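You operate a simulated robot arm through the tools that you are given. There is no shell and no other tool. Be economical: measure what you need, move in short steps, check, and stop when the job is done.

Carry out the task below with a simulated two-armed robot. There is one attempt and no reset: what you move stays moved.

TASK
Put the red tin on the packing table. Put the white carton marked "jumpers" from the record bench on the fourth board from the bottom of the corner rack. Put the grey wiping pad on the test bench away on the ledge under the fuse box. Take the purple wiping pad on the test bench and put it away on the brush mat. Turn the tone dial to 10 kHz. Take the green wiping pad on the test bench and put it away on the spares shelf. Press the bench disc player play key two times. Take the yellow felt wiper on the test bench and put it away on the third board from the top of the corner rack. Open the spacers drawer, take the red wiping pad and leave it in the inside of the spacers drawer, then shut the drawer. Put the 15 mm yellow carton from the counter on the fourth board from the bottom of the side rack and the 5 mm yellow carton on the mat beside the bench amplifier. Stack the 2 A teal carton from the counter on top of the 6 A teal carton. The order is free. Set down upright: red tin, white carton.

It is judged by the outcome, as a careful person would: the job done as asked, and still so three seconds after it is handed in. It fails if anything else is knocked over, pushed out of place, dropped, spilled or broken.

THE ROBOT
Two 6-joint arms with two-finger parallel grippers on one trunk, on a base that drives. Base frame: it is fixed to the floor where the robot stands at the start and does not move with it; the origin is under the middle of the robot, x ahead of it, y to its left, z up. Units: m, degrees, N and s.
The left shoulder is at the start at [0.06, 0.187, 1.147], the right one opposite. With the tool pointing down near the work surface each hand reaches from about 0.1 to 0.42 m from the robot's upright axis, wherever it stands, measured 20 degrees to its own side. Places, roughly: bench disc player play key [-1.9, 3.5, 0.9]; brush mat (34x16 cm) [-4.2, 0.54, 0.86]; fourth board of the corner rack [0.6, 0.7, 1.3]; fourth board of the side rack [-2.9, 5.5, 1.3]; green wiping pad (10x6x5 cm) [-1.6, 1, 0.8]; grey wiping pad (10x6x5 cm) [-1.7, 2.3, 0.8]; inside of the spacers drawer [-1, 5.4, 0.5]; ledge under the fuse box (52x15 cm) [-6.14, 2.44, 0.98]; mat beside the bench amplifier [-1.8, 2.2, 0.8]; packing table [0.5, 4.7, 0.8]; purple wiping pad (7x9x4 cm) [-1.8, 2.1, 0.8]; red tin [0.5, 0.25, 0.5]; red wiping pad (7x9x4 cm) [-1.6, 3.9, 0.8]; spacers drawer [-1, 5.3, 0.5]; spares shelf (116x24 cm) [-5.94, 5.56, 1.12]; teal carton [-4.75, 5.25, 1]; third board of the corner rack [0.6, 0.7, 0.9]; tone dial [-1.7, 1.3, 0.9]; white carton [-0.25, -0.5, 0.75]; yellow carton [-4.75, 5.25, 1]; yellow felt wiper (6x9x5 cm) [-1.7, 4, 0.8]. Payload 1.57 kg a hand.
The TCP of each hand is the grasp point between the finger pads, 0.03 m short of the fingertips. In the tool frame z runs along the fingers and y along their closing line. The gripper opens to 0.11 m. The fingers are 0.024 m wide and 0.012 m thick; the gripper's body (0.048 by 0.112 m) begins 0.078 m behind the TCP.
Orientation is that of the tool frame in the base frame, as a unit quaternion [w, x, y, z]. With the fingers straight down and closing along the base's y, the tool's x points along the base's -x, its y along +y and its z along -z.

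THE INTERFACE
- The arms move only by the tool apply_moves. It takes "left_steps", "right_steps" or both (then of equal length, played together; a hand with none holds still); each is a list of rows, each an object of numbers (a shift or turn left out is 0, a gripper value left out holds the last): "tx", "ty", "tz": the shift along the tool's x, y, z in m; "rx", "ry", "rz": the turn, a rotation vector about the tool's x, y, z in degrees; "fingers": the finger opening in m, from 0 to 0.11. In form: [{"tx": .., "ty": .., "tz": .., "rx": .., "ry": .., "rz": .., "fingers": ..}, ...]. A call has 1 to 12 rows; each row is the pose to reach, as a shift and turn from the pose commanded when the call began, along the tool's axes at that moment. A row lasts 0.2 s, in which the tool goes at most 0.05 m and 8.6 degrees; a call with a longer step from one row to the next is refused whole, and so is a gripper value outside its range. Where a pose cannot be reached the arm comes as near as it can. A force on the tool above 40 N (or 10 N above the force at the start of the call, whichever is more), or a blocked arm, ends the call early, and 0.2 s more pass. Each finger travels about 0.153 m/s and halts on what it meets, pressing with about 27 N; the grip force reading is that of the motor and also rises with nothing between the fingers. The clock runs only during rows and for 0.2 s after the last one: add rows that repeat a pose to give the fingers time. The reply holds the time, the measured pose of the TCP, the force on the tool along the base axes, the opening and the grip force, in the units named above and with some noise, with the torque about the TCP (base axes, N m) and any sound that the robot's microphone picked up.
- Cameras (640 x 400 px; columns grow to the right, rows downward): "scene" is now at [-0.0228, -0.0452, 1.6675]; the picture's right is [-0.77, -0.64, -0.00], its down [-0.59, 0.70, -0.40] and it looks along [0.26, -0.31, -0.92] (base axes); focal length 275 px, centre (320, 200). "left" rides on the left gripper at [0.07, -0.016, -0.141] in its tool frame; the picture's right is [0.23, 0.97, 0.00], its down [-0.86, 0.20, -0.48] and it looks along [-0.47, 0.11, 0.88] (tool axes); focal length 222 px, centre (320, 200). "right" rides on the right gripper at [0.07, 0.016, -0.141] in its tool frame; the picture's right is [-0.23, 0.97, 0.00], its down [-0.86, -0.20, -0.48] and it looks along [-0.47, -0.11, 0.88] (tool axes); focal length 222 px, centre (320, 200). There is no depth. A picture from a camera that has moved, and an enlarged one, comes with that camera's place and axes in the base frame and with its lens.
- snapshot(camera): a new picture of that camera. It takes no simulated time.
- move_column(by): slides the trunk up (or, below 0, down) by that many m; the arms and the scene camera ride with it, the base frame stays. It gives what a move gives, with no picture.
- roll_base(legs): drives the robot by 1 to 6 legs, each [ahead, left, turn to the left] in m, m and degrees, along the robot's own axes; the way and the turn of a leg run together, so that a leg with both is an arc; at most 1.5 m and 180 degrees a leg. The arms and the cameras ride along, it lands a little off, and it stops where it bumps. It gives what a move gives.
- aim_head(pan, tilt): turns the head with the scene camera to pan (to the left, within 86 degrees either way) and tilt (down, from -29 to 69), counted from straight ahead of the robot. It gives what a move gives.
- enlarge(camera, box): a new picture of the part [left, top, right, bottom] of that camera's present view, enlarged. It takes no simulated time.
- sign_off(): hands the job in; it is judged then, once.

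Go step by step. Nothing tells you exact positions but the pictures and the camera data: compare them with the known pose of the tool, close in by small moves and look again before you grip or let go. The budget is 567 turns and 370 pictures, counting those below and the enlarged ones. Unless the task says otherwise, let go and move clear before handing in.

The tools are called after "Request:" by a JSON object that holds its "api" and its "payload". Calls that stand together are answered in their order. apply_moves: Moves the arms, as the interface text tells. Its arguments: {"type":"object","properties":{"left_steps":{"type":"array"},"right_steps":{"type":"array"}},"required":[]} The other tools are called the same way: move_column (by) slides the trunk up or down; roll_base (legs) drives the base; aim_head (pan, tilt) turns the head that bears the scene camera; snapshot (camera) takes a picture; enlarge (camera, box) takes an enlarged picture of a part of a camera's view; sign_off () hands the job in.

At the start:

```text
time: 0.0
left_eef_pos: [0.2782, -0.0385, 1.1008]
left_tcp_rot: [0.0, 0.001, 1.0, 0.0]
left_wrist_force: [-0.4, -0.1, -0.4]
left_ft_torque: [0.0, 0.03, 0.0]
left_gripper_width: 0.1099
left_gripper_force: 0.1
right_eef_pos: [0.2554, -0.361, 1.1663]
right_tcp_rot: [0.0, 0.0, 1.0, 0.0]
right_wrist_force: [-0.3, -0.2, 0.0]
right_ft_torque: [-0.02, 0.02, 0.02]
right_gripper_width: 0.1101
right_gripper_force: 0.1
trunk travel left (down, up): [-0.775, 0.215]
robot x, y, heading: [0.0026, -0.0022, 0.0]
head pan, tilt: [-50.2, 66.3]
```

scene: 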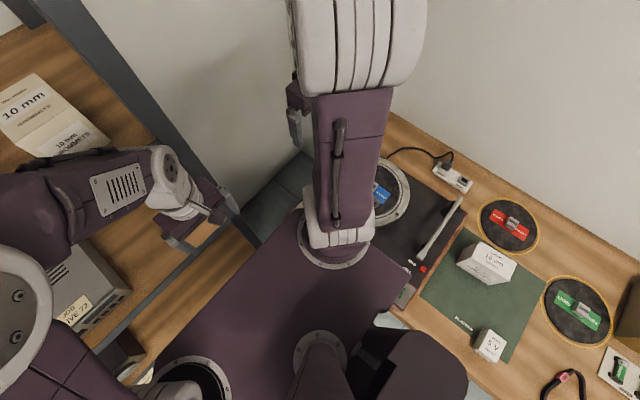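
right: 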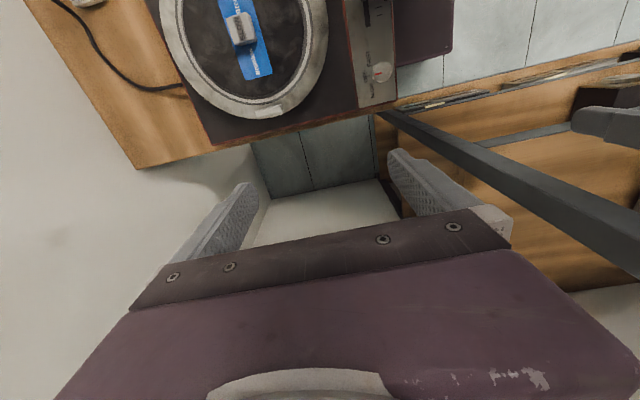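
left: 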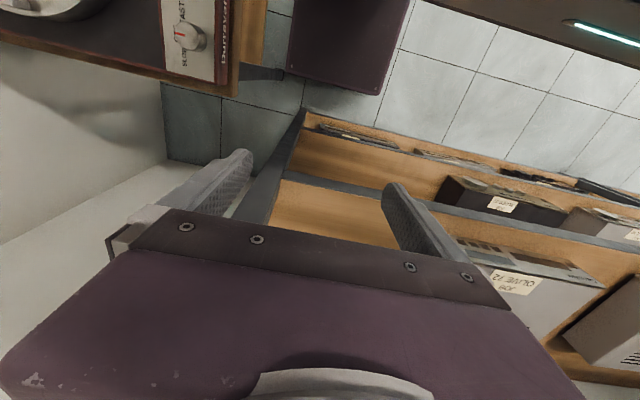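

The scene camera looks right-down onto the record bench (turntable, green mat, white cartons). I'll look around first.

Request:
{"api": "aim_head", "payload": {"pan": 0, "tilt": 45}}

Request:
{"api": "snapshot", "payload": {"camera": "scene"}}

Request:
{"api": "aim_head", "payload": {"pan": 60, "tilt": 30}}

Request:
{"api": "snapshot", "payload": {"camera": "scene"}}

Request:
{"api": "aim_head", "payload": {"pan": -80, "tilt": 45}}

Request:
{"api": "snapshot", "payload": {"camera": "scene"}}

```text
time: 1.2
left_eef_pos: [0.2781, -0.0388, 1.1015]
left_tcp_rot: [0.0, -0.001, 1.0, -0.001]
left_wrist_force: [0.3, -0.6, 0.1]
left_ft_torque: [0.02, 0.02, 0.01]
left_gripper_width: 0.1098
left_gripper_force: 0.0
right_eef_pos: [0.2554, -0.3601, 1.1653]
right_tcp_rot: [0.0, 0.0, 1.0, -0.001]
right_wrist_force: [-0.8, 0.2, -0.2]
right_ft_torque: [-0.03, 0.01, 0.0]
right_gripper_width: 0.1101
right_gripper_force: 0.1
trunk travel left (down, up): [-0.775, 0.215]
robot x, y, heading: [0.0031, 0.0041, 0.2]
head pan, tilt: [0.0, 45.0]
```

```text
366 pictures are left
camera scene: at [0.0207, 0.0002, 1.6939], right [0.0, -1.0, 0.0], down [-0.71, 0.0, -0.71], along [0.71, 0.0, -0.71], focal length 275 px, centre (320, 200)
```

scene: 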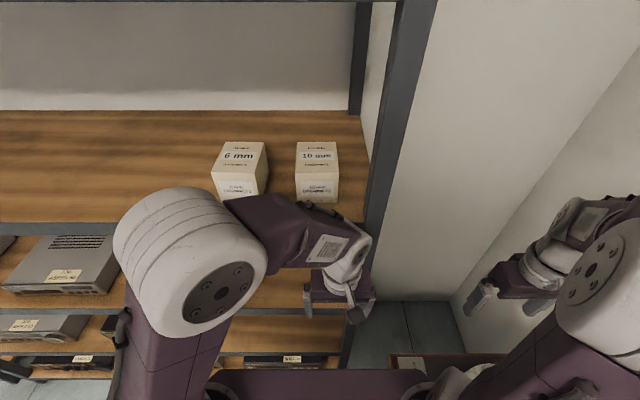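

```text
time: 2.5
left_eef_pos: [0.2777, -0.0395, 1.0993]
left_tcp_rot: [0.001, -0.001, 1.0, 0.0]
left_wrist_force: [0.9, 0.3, -0.3]
left_ft_torque: [0.03, -0.01, -0.01]
left_gripper_width: 0.1098
left_gripper_force: 0.1
right_eef_pos: [0.2537, -0.3605, 1.1657]
right_tcp_rot: [0.0, 0.001, 1.0, 0.0]
right_wrist_force: [-0.9, -0.8, -0.2]
right_ft_torque: [-0.02, 0.02, -0.02]
right_gripper_width: 0.1102
right_gripper_force: 0.1
trunk travel left (down, up): [-0.775, 0.215]
robot x, y, heading: [-0.0003, 0.0017, -0.1]
head pan, tilt: [60.0, 30.0]
```

```text
365 pictures are left
camera scene: at [-0.0152, 0.0786, 1.7165], right [0.87, -0.5, 0.0], down [-0.25, -0.43, -0.87], along [0.43, 0.75, -0.5], focal length 275 px, centre (320, 200)
```

scene: 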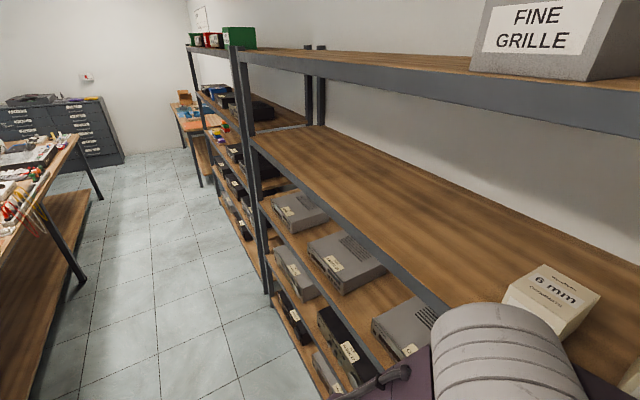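

```text
time: 4.7
left_eef_pos: [0.2785, -0.0382, 1.1011]
left_tcp_rot: [0.0, 0.0, 1.0, 0.001]
left_wrist_force: [0.2, 0.3, -1.0]
left_ft_torque: [-0.04, 0.03, 0.04]
left_gripper_width: 0.11
left_gripper_force: 0.1
right_eef_pos: [0.2558, -0.3609, 1.1649]
right_tcp_rot: [0.0, 0.0, 1.0, 0.0]
right_wrist_force: [-0.6, -0.2, -0.7]
right_ft_torque: [-0.01, 0.01, -0.02]
right_gripper_width: 0.1101
right_gripper_force: 0.0
trunk travel left (down, up): [-0.775, 0.215]
robot x, y, heading: [0.0038, -0.0008, 0.1]
head pan, tilt: [-80.0, 45.0]
```

```text
364 pictures are left
camera scene: at [-0.0464, -0.0798, 1.6939], right [-0.98, -0.17, 0.0], down [-0.12, 0.7, -0.71], along [0.12, -0.7, -0.71], focal length 275 px, centre (320, 200)
```

scene: 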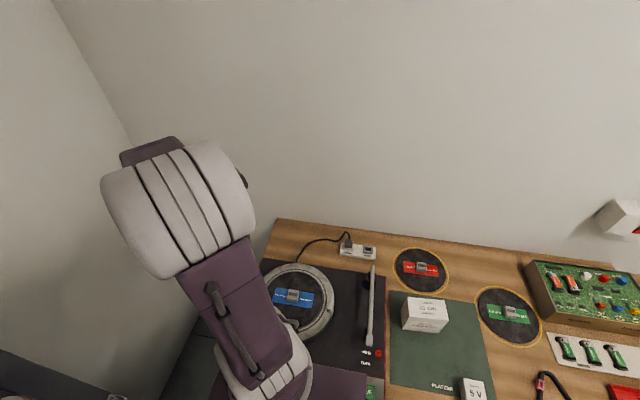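

Two white cartons stand on the record bench mat. I'll enlarge to read them.

Request:
{"api": "enlarge", "payload": {"camera": "scene", "box": [360, 270, 520, 400]}}

Request:
{"api": "aim_head", "payload": {"pan": -85, "tilt": 62}}

Request:
{"api": "snapshot", "payload": {"camera": "scene"}}

```text
3.08 times, centred on (440, 335) of scene
camera zoom: at [-0.0464, -0.0798, 1.6939], right [-0.98, -0.17, 0.0], down [-0.12, 0.7, -0.71], along [0.12, -0.7, -0.71], focal length 845 px, centre (-49, -215)
```

zoom: 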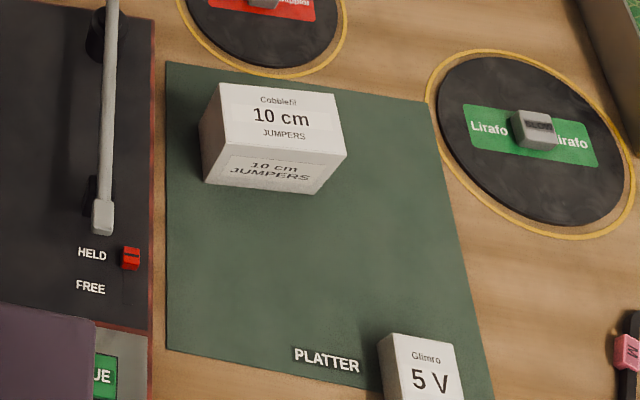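

```text
time: 5.5
left_eef_pos: [0.278, -0.0408, 1.0995]
left_tcp_rot: [0.0, 0.0, 1.0, -0.001]
left_wrist_force: [-0.4, -0.1, -0.3]
left_ft_torque: [-0.01, 0.0, -0.01]
left_gripper_width: 0.1101
left_gripper_force: 0.0
right_eef_pos: [0.2552, -0.3614, 1.1654]
right_tcp_rot: [-0.001, 0.0, 1.0, 0.0]
right_wrist_force: [-1.1, -0.1, 0.4]
right_ft_torque: [-0.01, -0.02, 0.02]
right_gripper_width: 0.11
right_gripper_force: 0.0
trunk travel left (down, up): [-0.775, 0.215]
robot x, y, heading: [-0.0023, 0.005, 0.1]
head pan, tilt: [-85.0, 62.0]
```

```text
362 pictures are left
camera scene: at [-0.0549, -0.0638, 1.6722], right [-1.0, -0.09, 0.0], down [-0.08, 0.88, -0.47], along [0.04, -0.47, -0.88], focal length 275 px, centre (320, 200)
```

scene: 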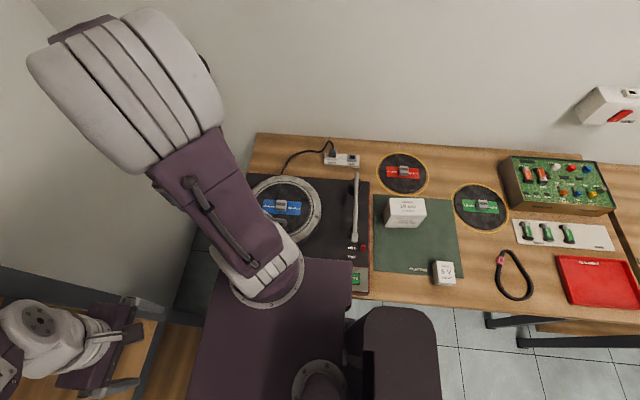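

The jumpers carton (10 cm) is near (-0.32,-0.52). I'll back off from the rack and look at its lower boards for the red tin.

Request:
{"api": "roll_base", "payload": {"legs": [[-0.3, 0, 0]]}}

Request:
{"api": "aim_head", "payload": {"pan": 15, "tilt": 45}}

Request:
{"api": "snapshot", "payload": {"camera": "scene"}}

```text
time: 7.6
left_eef_pos: [-0.0218, -0.0386, 1.1011]
left_tcp_rot: [0.0, 0.0, 1.0, 0.0]
left_wrist_force: [0.4, 0.6, 0.8]
left_ft_torque: [-0.02, 0.0, 0.03]
left_gripper_width: 0.1098
left_gripper_force: 0.1
right_eef_pos: [-0.045, -0.361, 1.1646]
right_tcp_rot: [0.0, -0.001, 1.0, 0.001]
right_wrist_force: [-0.2, -0.4, -0.4]
right_ft_torque: [0.0, 0.01, 0.02]
right_gripper_width: 0.1098
right_gripper_force: 0.0
trunk travel left (down, up): [-0.775, 0.215]
robot x, y, heading: [-0.3, 0.0036, 0.1]
head pan, tilt: [-85.0, 62.0]
```

```text
time: 9.3
left_eef_pos: [-0.023, -0.0387, 1.1003]
left_tcp_rot: [0.0, 0.0, 1.0, 0.0]
left_wrist_force: [1.1, -0.6, 0.1]
left_ft_torque: [0.03, 0.03, -0.02]
left_gripper_width: 0.1102
left_gripper_force: 0.0
right_eef_pos: [-0.0463, -0.3602, 1.1647]
right_tcp_rot: [0.001, 0.0, 1.0, 0.0]
right_wrist_force: [0.7, 0.5, -0.2]
right_ft_torque: [0.0, -0.04, 0.01]
right_gripper_width: 0.1103
right_gripper_force: 0.0
trunk travel left (down, up): [-0.775, 0.215]
robot x, y, heading: [-0.3, -0.0013, 0.1]
head pan, tilt: [15.0, 45.0]
```

```text
361 pictures are left
camera scene: at [-0.2835, 0.0213, 1.6939], right [0.26, -0.97, 0.0], down [-0.68, -0.18, -0.71], along [0.68, 0.18, -0.71], focal length 275 px, centre (320, 200)
```

scene: 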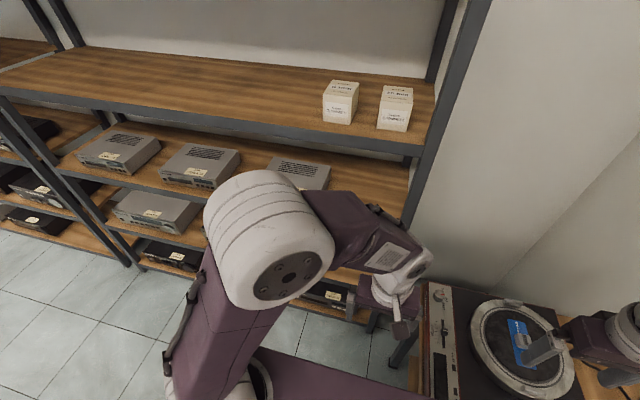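

Turn right to face the record bench.

Request:
{"api": "roll_base", "payload": {"legs": [[0, 0, -90]]}}

Request:
{"api": "aim_head", "payload": {"pan": 0, "tilt": 55}}

Request:
{"api": "snapshot", "payload": {"camera": "scene"}}

Request:
{"api": "snapshot", "payload": {"camera": "right"}}

```text
time: 13.5
left_eef_pos: [-0.3321, -0.28, 1.1009]
left_tcp_rot: [0.0, 0.695, 0.719, 0.0]
left_wrist_force: [-0.5, -0.2, 0.2]
left_ft_torque: [0.0, -0.01, -0.01]
left_gripper_width: 0.1099
left_gripper_force: 0.1
right_eef_pos: [-0.6533, -0.2679, 1.1655]
right_tcp_rot: [0.0, 0.694, 0.72, -0.001]
right_wrist_force: [-0.6, -0.2, 0.2]
right_ft_torque: [-0.03, 0.03, -0.04]
right_gripper_width: 0.1098
right_gripper_force: 0.1
trunk travel left (down, up): [-0.775, 0.215]
robot x, y, heading: [-0.3013, -0.0002, -87.7]
head pan, tilt: [15.0, 45.0]
```

```text
time: 14.2
left_eef_pos: [-0.3302, -0.2797, 1.1015]
left_tcp_rot: [0.0, 0.694, 0.72, 0.0]
left_wrist_force: [0.4, 0.6, -0.2]
left_ft_torque: [-0.01, 0.02, 0.01]
left_gripper_width: 0.1101
left_gripper_force: 0.0
right_eef_pos: [-0.6515, -0.2679, 1.1665]
right_tcp_rot: [-0.001, 0.695, 0.719, 0.0]
right_wrist_force: [0.7, 0.0, 0.0]
right_ft_torque: [0.01, -0.01, 0.0]
right_gripper_width: 0.11
right_gripper_force: 0.0
trunk travel left (down, up): [-0.775, 0.215]
robot x, y, heading: [-0.3049, -0.0011, -87.9]
head pan, tilt: [0.0, 55.0]
```

```text
360 pictures are left
camera scene: at [-0.3018, -0.0116, 1.6805], right [-1.0, -0.04, 0.0], down [-0.03, 0.82, -0.57], along [0.02, -0.57, -0.82], focal length 275 px, centre (320, 200)
```

scene: 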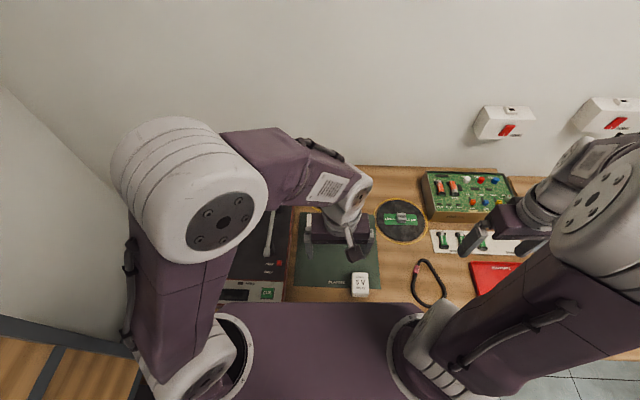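

```text
359 pictures are left
camera right: at [-0.6383, -0.1977, 1.3073], right [0.98, -0.19, 0.0], down [-0.17, -0.86, 0.48], along [-0.09, -0.47, -0.88], focal length 222 px, centre (320, 200)
```

right: 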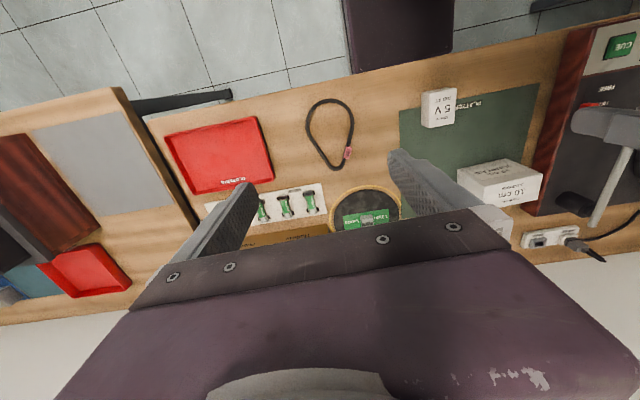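

The carton seems about at (-0.30,-0.47), top around z 0.85. Looking closer for size and orientation.

Request:
{"api": "enlarge", "payload": {"camera": "right", "box": [400, 70, 600, 230]}}

Request:
{"api": "snapshot", "payload": {"camera": "left"}}

```text
2.50 times, centred on (500, 150) of right
camera zoom: at [-0.6383, -0.1977, 1.3073], right [0.98, -0.19, 0.0], down [-0.17, -0.86, 0.48], along [-0.09, -0.47, -0.88], focal length 555 px, centre (-130, 325)
```

zoom: 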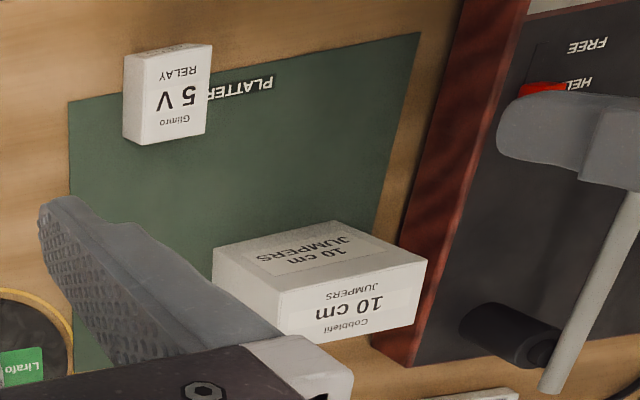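

```text
357 pictures are left
camera left: at [-0.3498, -0.2107, 1.2415], right [0.96, 0.26, 0.0], down [0.23, -0.85, 0.48], along [0.13, -0.46, -0.88], focal length 222 px, centre (320, 200)
```

left: 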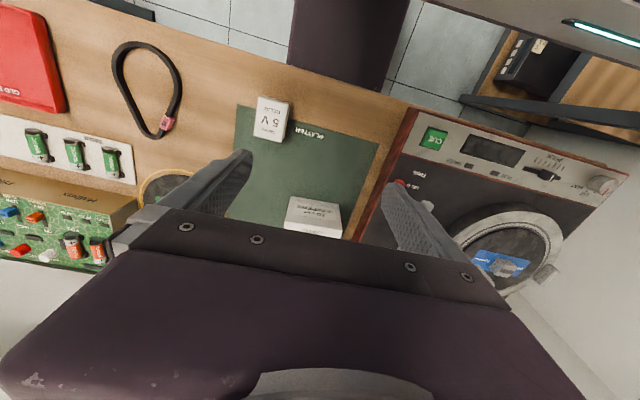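

The carton is about 11.7 cm (x) × 5.5 cm (y) × 10.5 cm tall, centred near (-0.274,-0.49). I'll edge closer to use the right arm, with a tilted grasp closing along y.

Request:
{"api": "roll_base", "payload": {"legs": [[0.1, 0.12, -2]]}}

Request:
{"api": "apply_moves", "payload": {"right_steps": [{"rz": -8}, {"rz": -16}, {"rz": -24}, {"rz": -32}, {"rz": -40}, {"rz": -48}, {"rz": -56}, {"rz": -64}, {"rz": -72}, {"rz": -80}, {"rz": -88}, {"rz": -88}]}}

```text
time: 15.6
left_eef_pos: [-0.2234, -0.366, 1.0997]
left_tcp_rot: [-0.002, 0.707, 0.707, 0.001]
left_wrist_force: [0.8, -1.2, -0.7]
left_ft_torque: [0.07, 0.12, -0.01]
left_gripper_width: 0.11
left_gripper_force: 0.1
right_eef_pos: [-0.5445, -0.3411, 1.165]
right_tcp_rot: [-0.001, 0.708, 0.707, 0.001]
right_wrist_force: [1.4, -2.4, 0.5]
right_ft_torque: [0.25, 0.12, 0.01]
right_gripper_width: 0.1099
right_gripper_force: 0.1
trunk travel left (down, up): [-0.775, 0.215]
robot x, y, heading: [-0.1862, -0.084, -90.0]
head pan, tilt: [0.0, 55.0]
```

```text
time: 18.2
left_eef_pos: [-0.2237, -0.3619, 1.1005]
left_tcp_rot: [0.0, 0.707, 0.707, 0.001]
left_wrist_force: [0.0, -0.3, -0.3]
left_ft_torque: [0.0, 0.03, 0.0]
left_gripper_width: 0.1101
left_gripper_force: 0.1
right_eef_pos: [-0.546, -0.3383, 1.1657]
right_tcp_rot: [0.0, 0.017, 1.0, 0.0]
right_wrist_force: [0.1, -0.1, -0.2]
right_ft_torque: [0.0, -0.01, 0.02]
right_gripper_width: 0.1098
right_gripper_force: 0.1
trunk travel left (down, up): [-0.775, 0.215]
robot x, y, heading: [-0.1828, -0.0835, -89.8]
head pan, tilt: [0.0, 55.0]
```

Now tilt the right tool 45° toward +x and descend to pre-grasp.

Request:
{"api": "apply_moves", "payload": {"right_steps": [{"tx": -0.014, "ty": -0.025, "tz": 0.026, "ry": -7.5}, {"tx": -0.028, "ty": -0.05, "tz": 0.052, "ry": -15}, {"tx": -0.043, "ty": -0.076, "tz": 0.078, "ry": -22.5}, {"tx": -0.057, "ty": -0.101, "tz": 0.104, "ry": -30}, {"tx": -0.072, "ty": -0.127, "tz": 0.13, "ry": -37.5}, {"tx": -0.086, "ty": -0.152, "tz": 0.156, "ry": -45}, {"tx": -0.086, "ty": -0.152, "tz": 0.156, "ry": -45}]}}

Request:
{"api": "snapshot", "payload": {"camera": "right"}}

Request:
{"api": "snapshot", "payload": {"camera": "scene"}}

```text
time: 19.8
left_eef_pos: [-0.224, -0.362, 1.1014]
left_tcp_rot: [0.0, 0.707, 0.707, -0.001]
left_wrist_force: [0.2, 1.0, -0.6]
left_ft_torque: [-0.03, 0.04, 0.0]
left_gripper_width: 0.11
left_gripper_force: 0.2
right_eef_pos: [-0.4653, -0.4932, 1.0126]
right_tcp_rot: [0.384, 0.017, 0.923, -0.008]
right_wrist_force: [0.7, 0.0, -0.2]
right_ft_torque: [-0.03, 0.02, 0.0]
right_gripper_width: 0.11
right_gripper_force: 0.2
trunk travel left (down, up): [-0.775, 0.215]
robot x, y, heading: [-0.1857, -0.0803, -90.2]
head pan, tilt: [0.0, 55.0]
```

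```text
356 pictures are left
camera right: at [-0.6138, -0.4719, 1.0625], right [0.19, 0.97, 0.16], down [0.26, -0.21, 0.94], along [0.95, -0.14, -0.29], focal length 222 px, centre (320, 200)
```

right: 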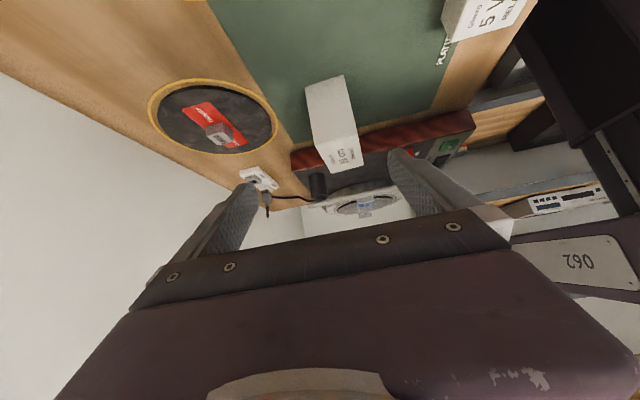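

```text
355 pictures are left
camera scene: at [-0.1857, -0.0943, 1.6805], right [-1.0, 0.0, 0.0], down [0.0, 0.82, -0.57], along [0.0, -0.57, -0.82], focal length 275 px, centre (320, 200)
```

scene: 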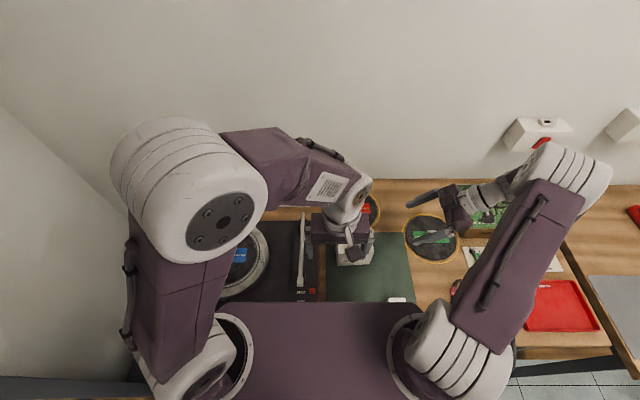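

Good posture. Carton centre y ≈ -0.478; moving in along the tool axis partly, then check.

Request:
{"api": "apply_moves", "payload": {"right_steps": [{"tx": -0.008, "ty": 0.015, "tz": 0.045}, {"tx": -0.012, "ty": 0.015, "tz": 0.09}, {"tx": -0.0156, "ty": 0.015, "tz": 0.13}, {"tx": -0.0156, "ty": 0.015, "tz": 0.16}, {"tx": -0.0156, "ty": 0.015, "tz": 0.16}]}}

Request:
{"api": "snapshot", "payload": {"camera": "right"}}

Request:
{"api": "snapshot", "payload": {"camera": "scene"}}

```text
time: 21.0
left_eef_pos: [-0.2252, -0.3615, 1.1]
left_tcp_rot: [0.0, 0.708, 0.706, 0.0]
left_wrist_force: [0.5, 0.4, -0.5]
left_ft_torque: [0.0, 0.03, -0.02]
left_gripper_width: 0.11
left_gripper_force: 0.0
right_eef_pos: [-0.3444, -0.4831, 0.9085]
right_tcp_rot: [0.383, 0.016, 0.924, -0.007]
right_wrist_force: [-0.9, -0.7, -0.8]
right_ft_torque: [0.01, 0.01, -0.05]
right_gripper_width: 0.1099
right_gripper_force: 0.0
trunk travel left (down, up): [-0.775, 0.215]
robot x, y, heading: [-0.1897, -0.0845, -90.0]
head pan, tilt: [0.0, 55.0]
```

```text
354 pictures are left
camera right: at [-0.4923, -0.4615, 0.9597], right [0.2, 0.97, 0.16], down [0.26, -0.21, 0.94], along [0.95, -0.14, -0.29], focal length 222 px, centre (320, 200)
```

right: 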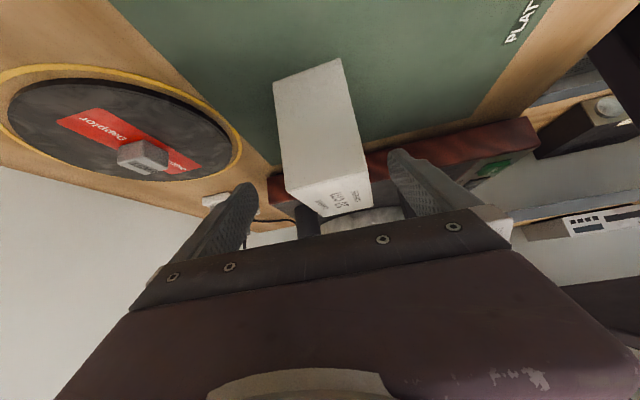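

```text
353 pictures are left
camera scene: at [-0.1865, -0.0949, 1.6805], right [-1.0, 0.0, 0.0], down [0.0, 0.82, -0.57], along [0.0, -0.57, -0.82], focal length 275 px, centre (320, 200)
```

scene: 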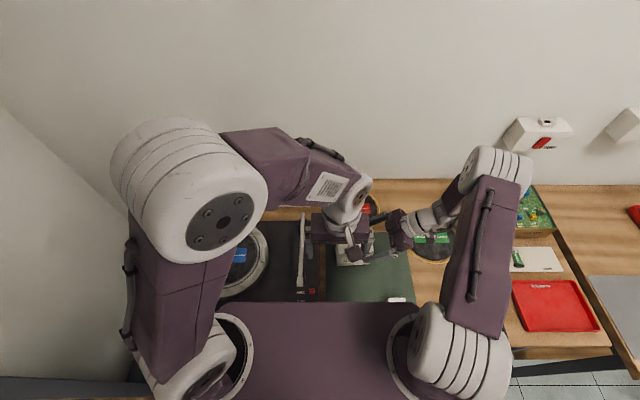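

Moving in for the grip.

Request:
{"api": "apply_moves", "payload": {"right_steps": [{"tx": -0.006, "ty": 0.003, "tz": 0.042}, {"tx": -0.0134, "ty": 0.003, "tz": 0.084}, {"tx": -0.0134, "ty": 0.003, "tz": 0.084}, {"tx": -0.0134, "ty": 0.003, "tz": 0.084, "fingers": 0.08}, {"tx": -0.0134, "ty": 0.003, "tz": 0.084, "fingers": 0.06}, {"tx": -0.0134, "ty": 0.003, "tz": 0.084, "fingers": 0.04}, {"tx": -0.0134, "ty": 0.003, "tz": 0.084, "fingers": 0.04}]}}

Request:
{"api": "snapshot", "payload": {"camera": "right"}}

```text
time: 21.7
left_eef_pos: [-0.2234, -0.3607, 1.1013]
left_tcp_rot: [0.0, 0.708, 0.707, 0.0]
left_wrist_force: [-1.0, -0.5, 0.7]
left_ft_torque: [-0.02, 0.01, 0.02]
left_gripper_width: 0.11
left_gripper_force: 0.2
right_eef_pos: [-0.2731, -0.4837, 0.8648]
right_tcp_rot: [0.385, 0.016, 0.923, -0.008]
right_wrist_force: [1.5, -2.3, 12.0]
right_ft_torque: [0.33, 0.92, 0.16]
right_gripper_width: 0.1099
right_gripper_force: 0.1
trunk travel left (down, up): [-0.775, 0.215]
robot x, y, heading: [-0.1855, -0.0868, -89.8]
head pan, tilt: [0.0, 55.0]
stopped in row 3 (right hand): the force on the tool passed its limit (the readings are from after the stop); the commanded pose is now the measured one
```

```text
352 pictures are left
camera right: at [-0.4215, -0.4625, 0.915], right [0.19, 0.97, 0.16], down [0.26, -0.21, 0.94], along [0.95, -0.14, -0.29], focal length 222 px, centre (320, 200)
```

right: 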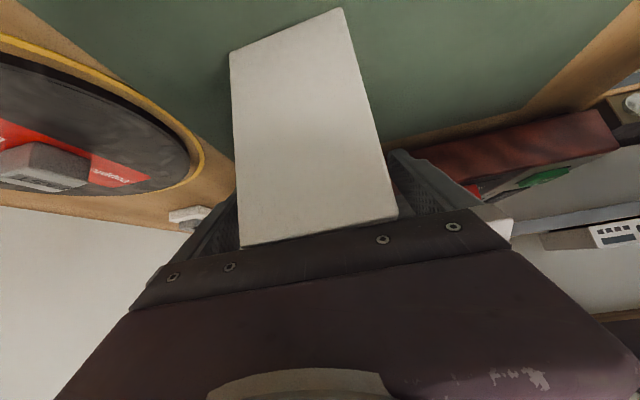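

The palm touched the top edge lightly. Backing off 1 cm and gripping.

Request:
{"api": "apply_moves", "payload": {"right_steps": [{"tz": -0.012}, {"tz": -0.012, "fingers": 0.08}, {"tz": -0.012, "fingers": 0.06}, {"tz": -0.012, "fingers": 0.04}, {"tz": -0.012, "fingers": 0.04}]}}

Request:
{"api": "snapshot", "payload": {"camera": "right"}}

```text
time: 22.9
left_eef_pos: [-0.2252, -0.3624, 1.1007]
left_tcp_rot: [0.0, 0.707, 0.707, 0.001]
left_wrist_force: [-0.2, 0.3, 0.8]
left_ft_torque: [0.0, 0.03, 0.0]
left_gripper_width: 0.11
left_gripper_force: 0.0
right_eef_pos: [-0.2819, -0.4836, 0.8721]
right_tcp_rot: [0.384, 0.016, 0.923, -0.006]
right_wrist_force: [0.4, -0.3, 2.1]
right_ft_torque: [-0.1, 0.07, -0.05]
right_gripper_width: 0.0597
right_gripper_force: 27.1
trunk travel left (down, up): [-0.775, 0.215]
robot x, y, heading: [-0.1861, -0.0832, -90.2]
head pan, tilt: [0.0, 55.0]
```

```text
351 pictures are left
camera right: at [-0.4304, -0.4628, 0.9224], right [0.19, 0.97, 0.16], down [0.26, -0.21, 0.94], along [0.95, -0.14, -0.29], focal length 222 px, centre (320, 200)
```

right: 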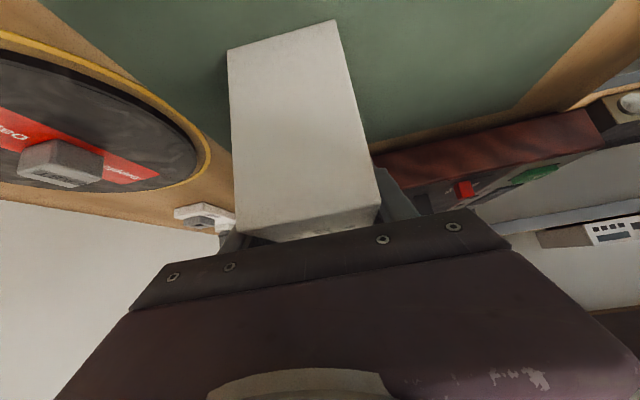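

Gripped (6 cm). Lift straight up.

Request:
{"api": "apply_moves", "payload": {"right_steps": [{"tx": -0.014, "tz": -0.014}, {"tx": -0.042, "tz": -0.042}, {"tx": -0.075, "tz": -0.075}, {"tx": -0.106, "tz": -0.106}, {"tx": -0.14, "tz": -0.14}, {"tx": -0.17, "tz": -0.17}, {"tx": -0.17, "tz": -0.17}]}}

Request:
{"api": "snapshot", "payload": {"camera": "right"}}

```text
time: 24.5
left_eef_pos: [-0.2248, -0.3622, 1.1006]
left_tcp_rot: [-0.001, 0.708, 0.707, 0.001]
left_wrist_force: [-1.5, 0.7, -0.5]
left_ft_torque: [0.02, 0.01, 0.03]
left_gripper_width: 0.1101
left_gripper_force: 0.0
right_eef_pos: [-0.2832, -0.4856, 1.1097]
right_tcp_rot: [0.385, 0.017, 0.923, -0.006]
right_wrist_force: [0.2, 0.6, -1.3]
right_ft_torque: [-0.01, -0.01, 0.02]
right_gripper_width: 0.0597
right_gripper_force: 27.0
trunk travel left (down, up): [-0.775, 0.215]
robot x, y, heading: [-0.1879, -0.081, -89.9]
head pan, tilt: [0.0, 55.0]
```

```text
350 pictures are left
camera right: at [-0.4321, -0.4638, 1.1604], right [0.19, 0.97, 0.16], down [0.26, -0.21, 0.94], along [0.95, -0.14, -0.29], focal length 222 px, centre (320, 200)
```

right: 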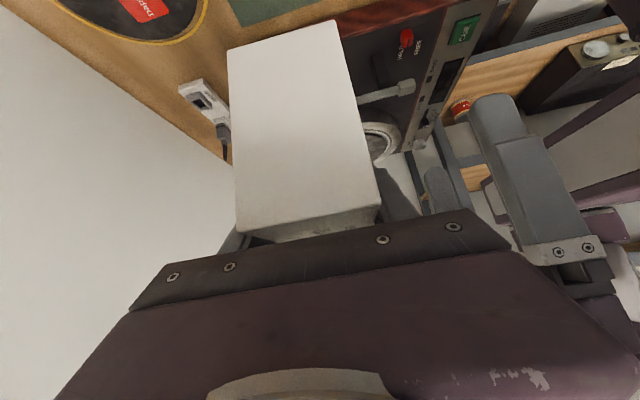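

Held well. Back away, move the left hand aside, then yaw the right tool to point forward.

Request:
{"api": "roll_base", "payload": {"legs": [[-0.3, -0.1, 0]]}}

Request:
{"api": "apply_moves", "payload": {"left_steps": [{"ty": 0.04}, {"ty": 0.08}, {"ty": 0.12}, {"ty": 0.16}, {"ty": 0.2}, {"ty": 0.2}]}}

Request:
{"api": "apply_moves", "payload": {"right_steps": [{"rx": 5.785, "rz": 5.785}, {"rx": 11.57, "rz": 11.57}, {"rx": 17.36, "rz": 17.36}, {"rx": 23.14, "rz": 23.14}, {"rx": 28.9, "rz": 28.9}, {"rx": 34.7, "rz": 34.7}, {"rx": 40.5, "rz": 40.5}, {"rx": 46.3, "rz": 46.3}, {"rx": 52.1, "rz": 52.1}, {"rx": 57.85, "rz": 57.85}, {"rx": 63.64, "rz": 63.64}, {"rx": 63.64, "rz": 63.64}]}}

Request:
{"api": "snapshot", "payload": {"camera": "scene"}}

```text
time: 26.6
left_eef_pos: [-0.3251, -0.0678, 1.0997]
left_tcp_rot: [-0.001, 0.708, 0.706, 0.001]
left_wrist_force: [-0.7, -0.7, 0.9]
left_ft_torque: [0.07, 0.03, 0.01]
left_gripper_width: 0.1101
left_gripper_force: 0.0
right_eef_pos: [-0.3842, -0.1903, 1.1084]
right_tcp_rot: [0.384, 0.017, 0.923, -0.006]
right_wrist_force: [-0.4, -0.5, -1.6]
right_ft_torque: [0.03, 0.0, -0.02]
right_gripper_width: 0.0597
right_gripper_force: 27.5
trunk travel left (down, up): [-0.775, 0.215]
robot x, y, heading: [-0.287, 0.2122, -90.2]
head pan, tilt: [0.0, 55.0]
```

```text
time: 28.0
left_eef_pos: [-0.1273, -0.0653, 1.0983]
left_tcp_rot: [0.0, 0.708, 0.706, 0.001]
left_wrist_force: [-0.5, -0.3, 0.5]
left_ft_torque: [0.01, 0.0, 0.03]
left_gripper_width: 0.11
left_gripper_force: 0.0
right_eef_pos: [-0.3841, -0.1891, 1.1087]
right_tcp_rot: [0.385, 0.017, 0.923, -0.006]
right_wrist_force: [-0.3, 0.1, -1.1]
right_ft_torque: [-0.01, -0.06, 0.01]
right_gripper_width: 0.0594
right_gripper_force: 26.7
trunk travel left (down, up): [-0.775, 0.215]
robot x, y, heading: [-0.2871, 0.21, -90.3]
head pan, tilt: [0.0, 55.0]
```

```text
time: 30.6
left_eef_pos: [-0.1256, -0.0654, 1.0987]
left_tcp_rot: [-0.001, 0.708, 0.706, 0.0]
left_wrist_force: [-0.5, 0.0, -0.6]
left_ft_torque: [0.01, 0.02, -0.01]
left_gripper_width: 0.1102
left_gripper_force: 0.0
right_eef_pos: [-0.5196, -0.2324, 1.108]
right_tcp_rot: [0.269, 0.666, 0.642, -0.27]
right_wrist_force: [0.3, 0.2, -1.3]
right_ft_torque: [-0.01, 0.0, 0.01]
right_gripper_width: 0.0598
right_gripper_force: 26.8
right hand out of reach, approached as far as the arm can: row 6, 7, 8, 9, 10, 11, 12
trunk travel left (down, up): [-0.775, 0.215]
robot x, y, heading: [-0.2852, 0.2147, -90.1]
head pan, tilt: [0.0, 55.0]
```

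```text
349 pictures are left
camera scene: at [-0.2858, 0.1995, 1.6805], right [-1.0, 0.0, 0.0], down [0.0, 0.82, -0.57], along [0.0, -0.57, -0.82], focal length 275 px, centre (320, 200)
```

scene: 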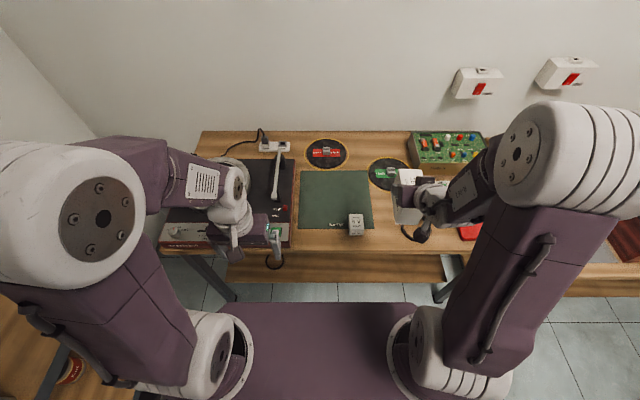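

Red tin is visible at lower left on the rack. Raise trunk, turn to face rack.

Request:
{"api": "roll_base", "payload": {"legs": [[-0.1, 0, 90], [0, 0.45, 0]]}}

Request:
{"api": "move_column", "payload": {"by": 0.21}}

Request:
{"api": "aim_head", "payload": {"pan": -10, "tilt": 45}}

Request:
{"api": "snapshot", "payload": {"camera": "scene"}}

```text
time: 37.1
left_eef_pos: [-0.0568, 0.8758, 1.0998]
left_tcp_rot: [0.0, 0.012, 1.0, 0.0]
left_wrist_force: [0.2, -0.4, 0.2]
left_ft_torque: [-0.03, 0.01, -0.05]
left_gripper_width: 0.1102
left_gripper_force: 0.0
right_eef_pos: [0.1024, 0.4776, 1.1076]
right_tcp_rot: [0.381, 0.026, 0.924, -0.004]
right_wrist_force: [-0.3, -0.2, -1.1]
right_ft_torque: [0.03, -0.02, 0.04]
right_gripper_width: 0.0598
right_gripper_force: 27.0
trunk travel left (down, up): [-0.775, 0.215]
robot x, y, heading: [-0.3347, 0.7245, -0.9]
head pan, tilt: [0.0, 55.0]
```

```text
time: 39.3
left_eef_pos: [-0.0566, 0.8756, 1.3088]
left_tcp_rot: [0.0, 0.012, 1.0, 0.0]
left_wrist_force: [-0.2, 0.0, 1.0]
left_ft_torque: [-0.02, 0.01, -0.02]
left_gripper_width: 0.1101
left_gripper_force: 0.0
right_eef_pos: [0.1026, 0.4789, 1.3174]
right_tcp_rot: [0.382, 0.025, 0.924, -0.004]
right_wrist_force: [0.3, 0.4, -1.2]
right_ft_torque: [0.01, 0.0, 0.05]
right_gripper_width: 0.0599
right_gripper_force: 27.2
trunk travel left (down, up): [-0.985, 0.005]
robot x, y, heading: [-0.3413, 0.7247, -1.4]
head pan, tilt: [0.0, 55.0]
```

```text
time: 40.0
left_eef_pos: [-0.0552, 0.8755, 1.3087]
left_tcp_rot: [0.0, 0.011, 1.0, 0.0]
left_wrist_force: [-0.1, -0.2, 0.1]
left_ft_torque: [0.0, 0.0, -0.01]
left_gripper_width: 0.1099
left_gripper_force: 0.1
right_eef_pos: [0.1022, 0.4784, 1.3185]
right_tcp_rot: [0.381, 0.025, 0.924, -0.005]
right_wrist_force: [-0.5, 0.1, -1.7]
right_ft_torque: [0.0, -0.02, 0.02]
right_gripper_width: 0.0596
right_gripper_force: 27.0
trunk travel left (down, up): [-0.985, 0.005]
robot x, y, heading: [-0.3365, 0.7231, -1.3]
head pan, tilt: [-10.0, 45.0]
```

```text
348 pictures are left
camera scene: at [-0.317, 0.7081, 1.9038], right [-0.2, -0.98, 0.0], down [-0.69, 0.14, -0.71], along [0.69, -0.14, -0.71], focal length 275 px, centre (320, 200)
```

scene: 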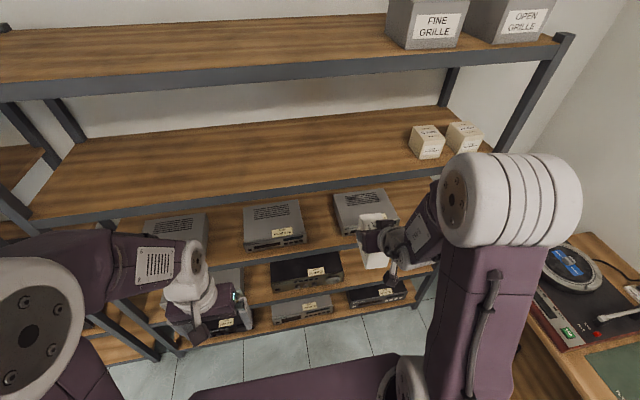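

Board 4 is clear in the middle, board top about z 1.28, front edge x≈0.355. Raise the hand so the carton clears the board.

Request:
{"api": "apply_moves", "payload": {"right_steps": [{"tx": -0.025, "tz": -0.025}, {"tx": -0.05, "tz": -0.05}, {"tx": -0.075, "tz": -0.075}, {"tx": -0.1, "tz": -0.1}, {"tx": -0.1, "tz": -0.1}]}}

Request:
{"api": "aim_head", "payload": {"pan": -20, "tilt": 40}}

Request:
{"api": "snapshot", "payload": {"camera": "scene"}}

Request:
{"api": "snapshot", "payload": {"camera": "right"}}

```text
time: 41.2
left_eef_pos: [-0.057, 0.877, 1.309]
left_tcp_rot: [0.0, 0.011, 1.0, 0.0]
left_wrist_force: [0.4, -0.2, -0.6]
left_ft_torque: [-0.02, 0.03, -0.02]
left_gripper_width: 0.1102
left_gripper_force: 0.0
right_eef_pos: [0.1009, 0.4773, 1.4607]
right_tcp_rot: [0.382, 0.025, 0.924, -0.004]
right_wrist_force: [0.0, -0.3, -0.7]
right_ft_torque: [0.0, -0.04, -0.03]
right_gripper_width: 0.0599
right_gripper_force: 27.1
right hand out of reach, approached as far as the arm can: row 3
trunk travel left (down, up): [-0.985, 0.005]
robot x, y, heading: [-0.3384, 0.7251, -1.1]
head pan, tilt: [-10.0, 45.0]
```

```text
time: 42.0
left_eef_pos: [-0.056, 0.8753, 1.3082]
left_tcp_rot: [0.0, 0.011, 1.0, 0.0]
left_wrist_force: [0.5, 1.0, 0.3]
left_ft_torque: [0.01, -0.01, 0.01]
left_gripper_width: 0.1097
left_gripper_force: 0.0
right_eef_pos: [0.1012, 0.4771, 1.4606]
right_tcp_rot: [0.38, 0.025, 0.924, -0.004]
right_wrist_force: [0.0, -0.2, -1.5]
right_ft_torque: [-0.02, 0.0, -0.01]
right_gripper_width: 0.0598
right_gripper_force: 26.8
trunk travel left (down, up): [-0.985, 0.005]
robot x, y, heading: [-0.338, 0.7224, -1.0]
head pan, tilt: [-20.0, 40.0]
```

```text
347 pictures are left
camera scene: at [-0.318, 0.6931, 1.9111], right [-0.36, -0.93, 0.0], down [-0.6, 0.23, -0.77], along [0.71, -0.28, -0.64], focal length 275 px, centre (320, 200)
```

scene: 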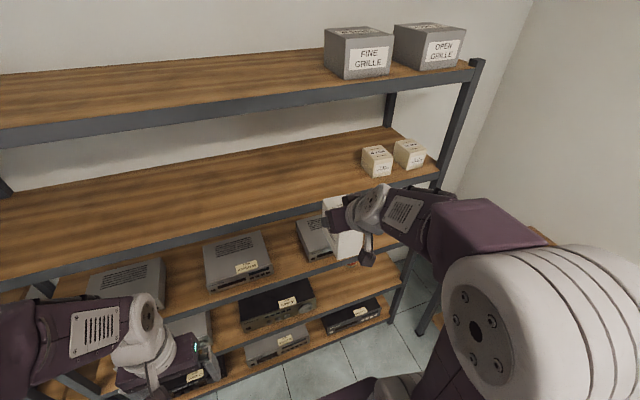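

```text
346 pictures are left
camera right: at [-0.0456, 0.4999, 1.5121], right [0.21, 0.96, 0.17], down [0.26, -0.22, 0.94], along [0.94, -0.15, -0.3], focal length 222 px, centre (320, 200)
```

right: 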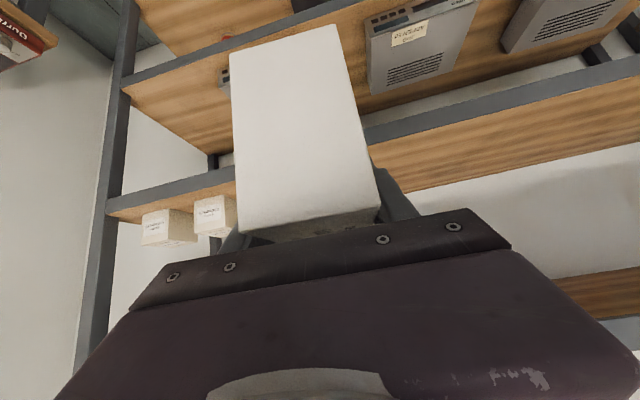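

Clearance is fine. Drive in 0.34 m.

Request:
{"api": "roll_base", "payload": {"legs": [[0.34, 0, 0]]}}

Request:
{"api": "snapshot", "payload": {"camera": "scene"}}

Request:
{"api": "snapshot", "payload": {"camera": "right"}}

```text
time: 44.2
left_eef_pos: [0.283, 0.867, 1.3094]
left_tcp_rot: [0.001, 0.012, 1.0, 0.0]
left_wrist_force: [-0.4, 0.4, -0.8]
left_ft_torque: [0.0, 0.0, 0.01]
left_gripper_width: 0.1099
left_gripper_force: 0.0
right_eef_pos: [0.4414, 0.4696, 1.4624]
right_tcp_rot: [0.382, 0.025, 0.924, -0.003]
right_wrist_force: [-0.6, 0.5, -0.9]
right_ft_torque: [-0.03, -0.01, 0.0]
right_gripper_width: 0.0594
right_gripper_force: 27.0
trunk travel left (down, up): [-0.985, 0.005]
robot x, y, heading: [0.0046, 0.7127, -1.2]
head pan, tilt: [-20.0, 40.0]
```

```text
345 pictures are left
camera scene: at [0.0209, 0.6855, 1.9112], right [-0.36, -0.93, 0.0], down [-0.6, 0.23, -0.77], along [0.72, -0.28, -0.64], focal length 275 px, centre (320, 200)
```

scene: 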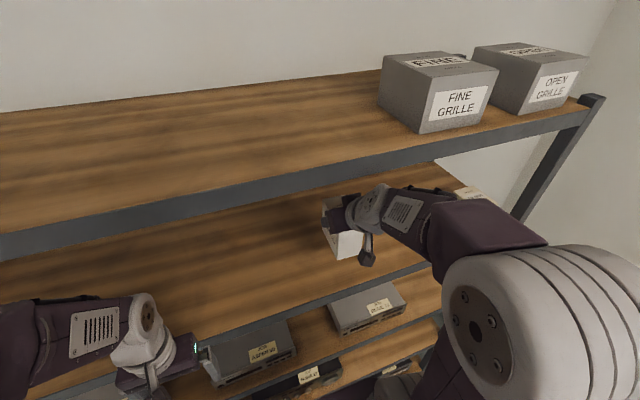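

```text
344 pictures are left
camera right: at [0.2943, 0.4924, 1.5129], right [0.21, 0.96, 0.17], down [0.26, -0.22, 0.94], along [0.94, -0.15, -0.29], focal length 222 px, centre (320, 200)
```

right: 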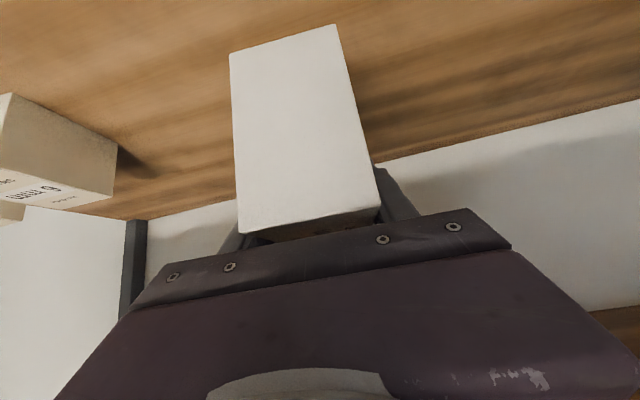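

Lower gently until contact.

Request:
{"api": "apply_moves", "payload": {"right_steps": [{"tx": 0.0141, "tz": 0.0141}, {"tx": 0.0283, "tz": 0.0283}, {"tx": 0.034, "tz": 0.034}, {"tx": 0.04, "tz": 0.04}, {"tx": 0.0453, "tz": 0.0453}, {"tx": 0.05, "tz": 0.05}, {"tx": 0.0545, "tz": 0.0545}, {"tx": 0.059, "tz": 0.059}, {"tx": 0.0635, "tz": 0.0635}]}}

```text
time: 46.2
left_eef_pos: [0.2858, 0.8683, 1.3095]
left_tcp_rot: [0.0, 0.011, 1.0, -0.001]
left_wrist_force: [0.1, 0.0, 0.3]
left_ft_torque: [-0.02, 0.0, -0.01]
left_gripper_width: 0.1098
left_gripper_force: 0.1
right_eef_pos: [0.4458, 0.4704, 1.3707]
right_tcp_rot: [0.381, 0.025, 0.924, -0.005]
right_wrist_force: [0.3, 0.2, -1.2]
right_ft_torque: [-0.03, -0.01, -0.02]
right_gripper_width: 0.0597
right_gripper_force: 27.6
trunk travel left (down, up): [-0.985, 0.005]
robot x, y, heading: [0.0085, 0.7147, -1.3]
head pan, tilt: [-20.0, 40.0]
```

Request:
{"api": "apply_moves", "payload": {"right_steps": [{"tx": 0.003, "tz": 0.003}, {"tx": 0.006, "tz": 0.006}, {"tx": 0.009, "tz": 0.009}, {"tx": 0.012, "tz": 0.012}, {"tx": 0.015, "tz": 0.015}, {"tx": 0.018, "tz": 0.018}, {"tx": 0.021, "tz": 0.021}]}}

Request:
{"api": "snapshot", "payload": {"camera": "right"}}

```text
time: 47.6
left_eef_pos: [0.2831, 0.8683, 1.3098]
left_tcp_rot: [0.002, 0.011, 1.0, 0.0]
left_wrist_force: [-0.7, -0.2, 0.2]
left_ft_torque: [-0.01, -0.04, 0.02]
left_gripper_width: 0.1098
left_gripper_force: 0.0
right_eef_pos: [0.4433, 0.4707, 1.3524]
right_tcp_rot: [0.389, 0.024, 0.921, -0.006]
right_wrist_force: [-7.1, 0.1, 19.2]
right_ft_torque: [-0.43, 1.65, -0.13]
right_gripper_width: 0.06
right_gripper_force: 27.1
trunk travel left (down, up): [-0.985, 0.005]
robot x, y, heading: [0.0061, 0.7173, -1.2]
head pan, tilt: [-20.0, 40.0]
stopped in row 7 (right hand): the force on the tool passed its limit (the readings are from after the stop); the commanded pose is now the measured one
```

```text
343 pictures are left
camera right: at [0.2954, 0.4942, 1.4005], right [0.21, 0.96, 0.17], down [0.24, -0.22, 0.94], along [0.95, -0.15, -0.28], focal length 222 px, centre (320, 200)
```

right: 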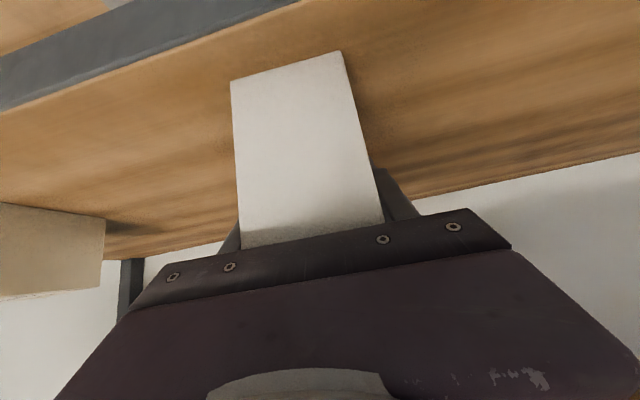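

Contact with the board. Ease up slightly, open, and look.

Request:
{"api": "apply_moves", "payload": {"right_steps": [{"tx": -0.002, "tz": -0.002}, {"tx": -0.002, "tz": -0.002, "fingers": 0.065}, {"tx": -0.002, "tz": -0.002, "fingers": 0.08}, {"tx": -0.002, "tz": -0.002, "fingers": 0.1}, {"tx": -0.002, "tz": -0.002, "fingers": 0.11}]}}

Request:
{"api": "snapshot", "payload": {"camera": "right"}}

```text
time: 48.8
left_eef_pos: [0.2865, 0.8675, 1.3084]
left_tcp_rot: [-0.001, 0.011, 1.0, 0.0]
left_wrist_force: [-0.2, -1.1, -1.5]
left_ft_torque: [-0.01, 0.01, 0.01]
left_gripper_width: 0.1099
left_gripper_force: 0.0
right_eef_pos: [0.4477, 0.4688, 1.3509]
right_tcp_rot: [0.386, 0.025, 0.922, -0.004]
right_wrist_force: [-0.9, 0.6, 0.2]
right_ft_torque: [-0.03, 0.03, 0.02]
right_gripper_width: 0.11
right_gripper_force: 0.0
trunk travel left (down, up): [-0.985, 0.005]
robot x, y, heading: [0.0084, 0.7133, -1.1]
head pan, tilt: [-20.0, 40.0]
```

```text
342 pictures are left
camera right: at [0.2997, 0.4918, 1.4017], right [0.21, 0.96, 0.17], down [0.25, -0.22, 0.94], along [0.95, -0.15, -0.29], focal length 222 px, centre (320, 200)
```

right: 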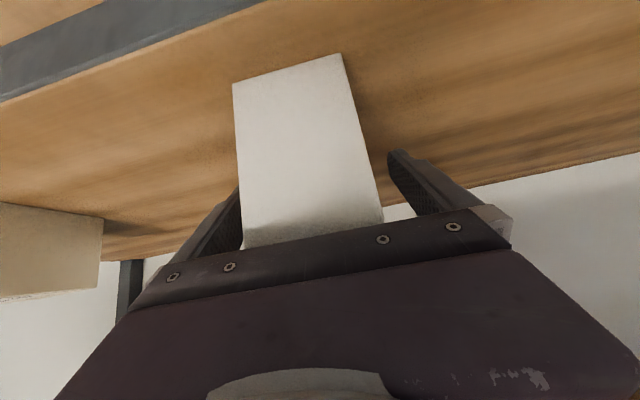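

Request:
{"api": "apply_moves", "payload": {"right_steps": [{"tz": -0.03}, {"tz": -0.06}, {"tz": -0.09}, {"tz": -0.12}, {"tz": -0.12}]}}

Request:
{"api": "roll_base", "payload": {"legs": [[-0.3, 0, 1]]}}

Request:
{"api": "snapshot", "payload": {"camera": "scene"}}

Request:
{"api": "snapshot", "payload": {"camera": "right"}}

```text
time: 50.0
left_eef_pos: [0.2869, 0.8666, 1.3088]
left_tcp_rot: [-0.001, 0.011, 1.0, 0.0]
left_wrist_force: [-0.2, 0.6, -0.6]
left_ft_torque: [-0.03, -0.01, 0.01]
left_gripper_width: 0.1099
left_gripper_force: 0.0
right_eef_pos: [0.3873, 0.4647, 1.4357]
right_tcp_rot: [0.385, 0.025, 0.922, -0.004]
right_wrist_force: [-0.1, 0.2, -0.4]
right_ft_torque: [0.02, 0.0, 0.03]
right_gripper_width: 0.1102
right_gripper_force: 0.0
right hand out of reach, approached as far as the arm can: row 1, 2, 3, 4, 5
trunk travel left (down, up): [-0.985, 0.005]
robot x, y, heading: [0.0066, 0.7113, -1.4]
head pan, tilt: [-20.0, 40.0]
```

```text
time: 52.1
left_eef_pos: [-0.0186, 0.876, 1.3073]
left_tcp_rot: [-0.002, 0.004, 1.0, 0.0]
left_wrist_force: [0.4, 1.0, -0.2]
left_ft_torque: [0.04, 0.03, 0.0]
left_gripper_width: 0.11
left_gripper_force: 0.1
right_eef_pos: [0.0861, 0.4744, 1.4349]
right_tcp_rot: [0.383, 0.018, 0.924, -0.002]
right_wrist_force: [0.0, -0.1, -0.5]
right_ft_torque: [0.0, 0.04, 0.0]
right_gripper_width: 0.1101
right_gripper_force: 0.1
trunk travel left (down, up): [-0.985, 0.005]
robot x, y, heading: [-0.2989, 0.7169, -0.4]
head pan, tilt: [-20.0, 40.0]
```

```text
341 pictures are left
camera scene: at [-0.2765, 0.6906, 1.9111], right [-0.35, -0.94, 0.0], down [-0.6, 0.23, -0.76], along [0.72, -0.27, -0.64], focal length 275 px, centre (320, 200)
```

scene: 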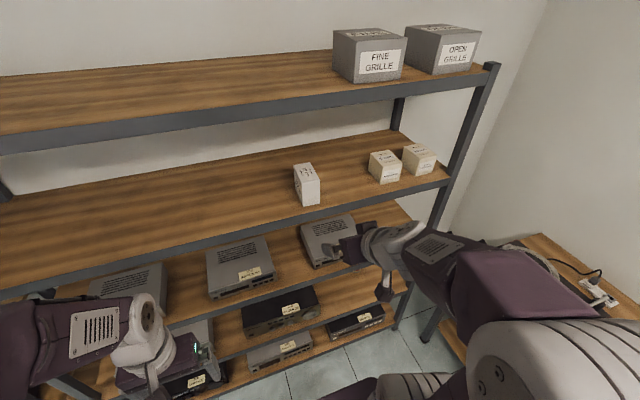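

```text
340 pictures are left
camera right: at [-0.0618, 0.4957, 1.4861], right [0.19, 0.97, 0.17], down [0.26, -0.22, 0.94], along [0.95, -0.14, -0.29], focal length 222 px, centre (320, 200)
```

right: 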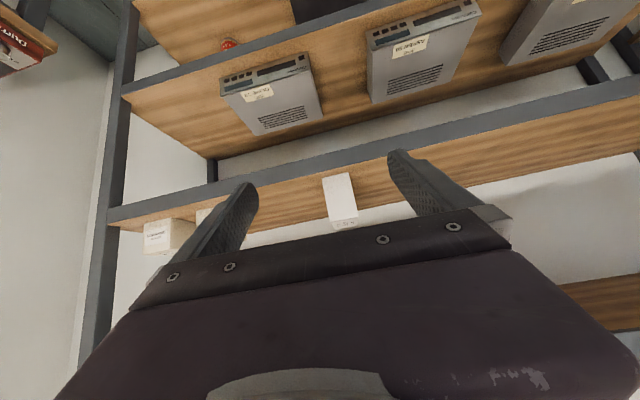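

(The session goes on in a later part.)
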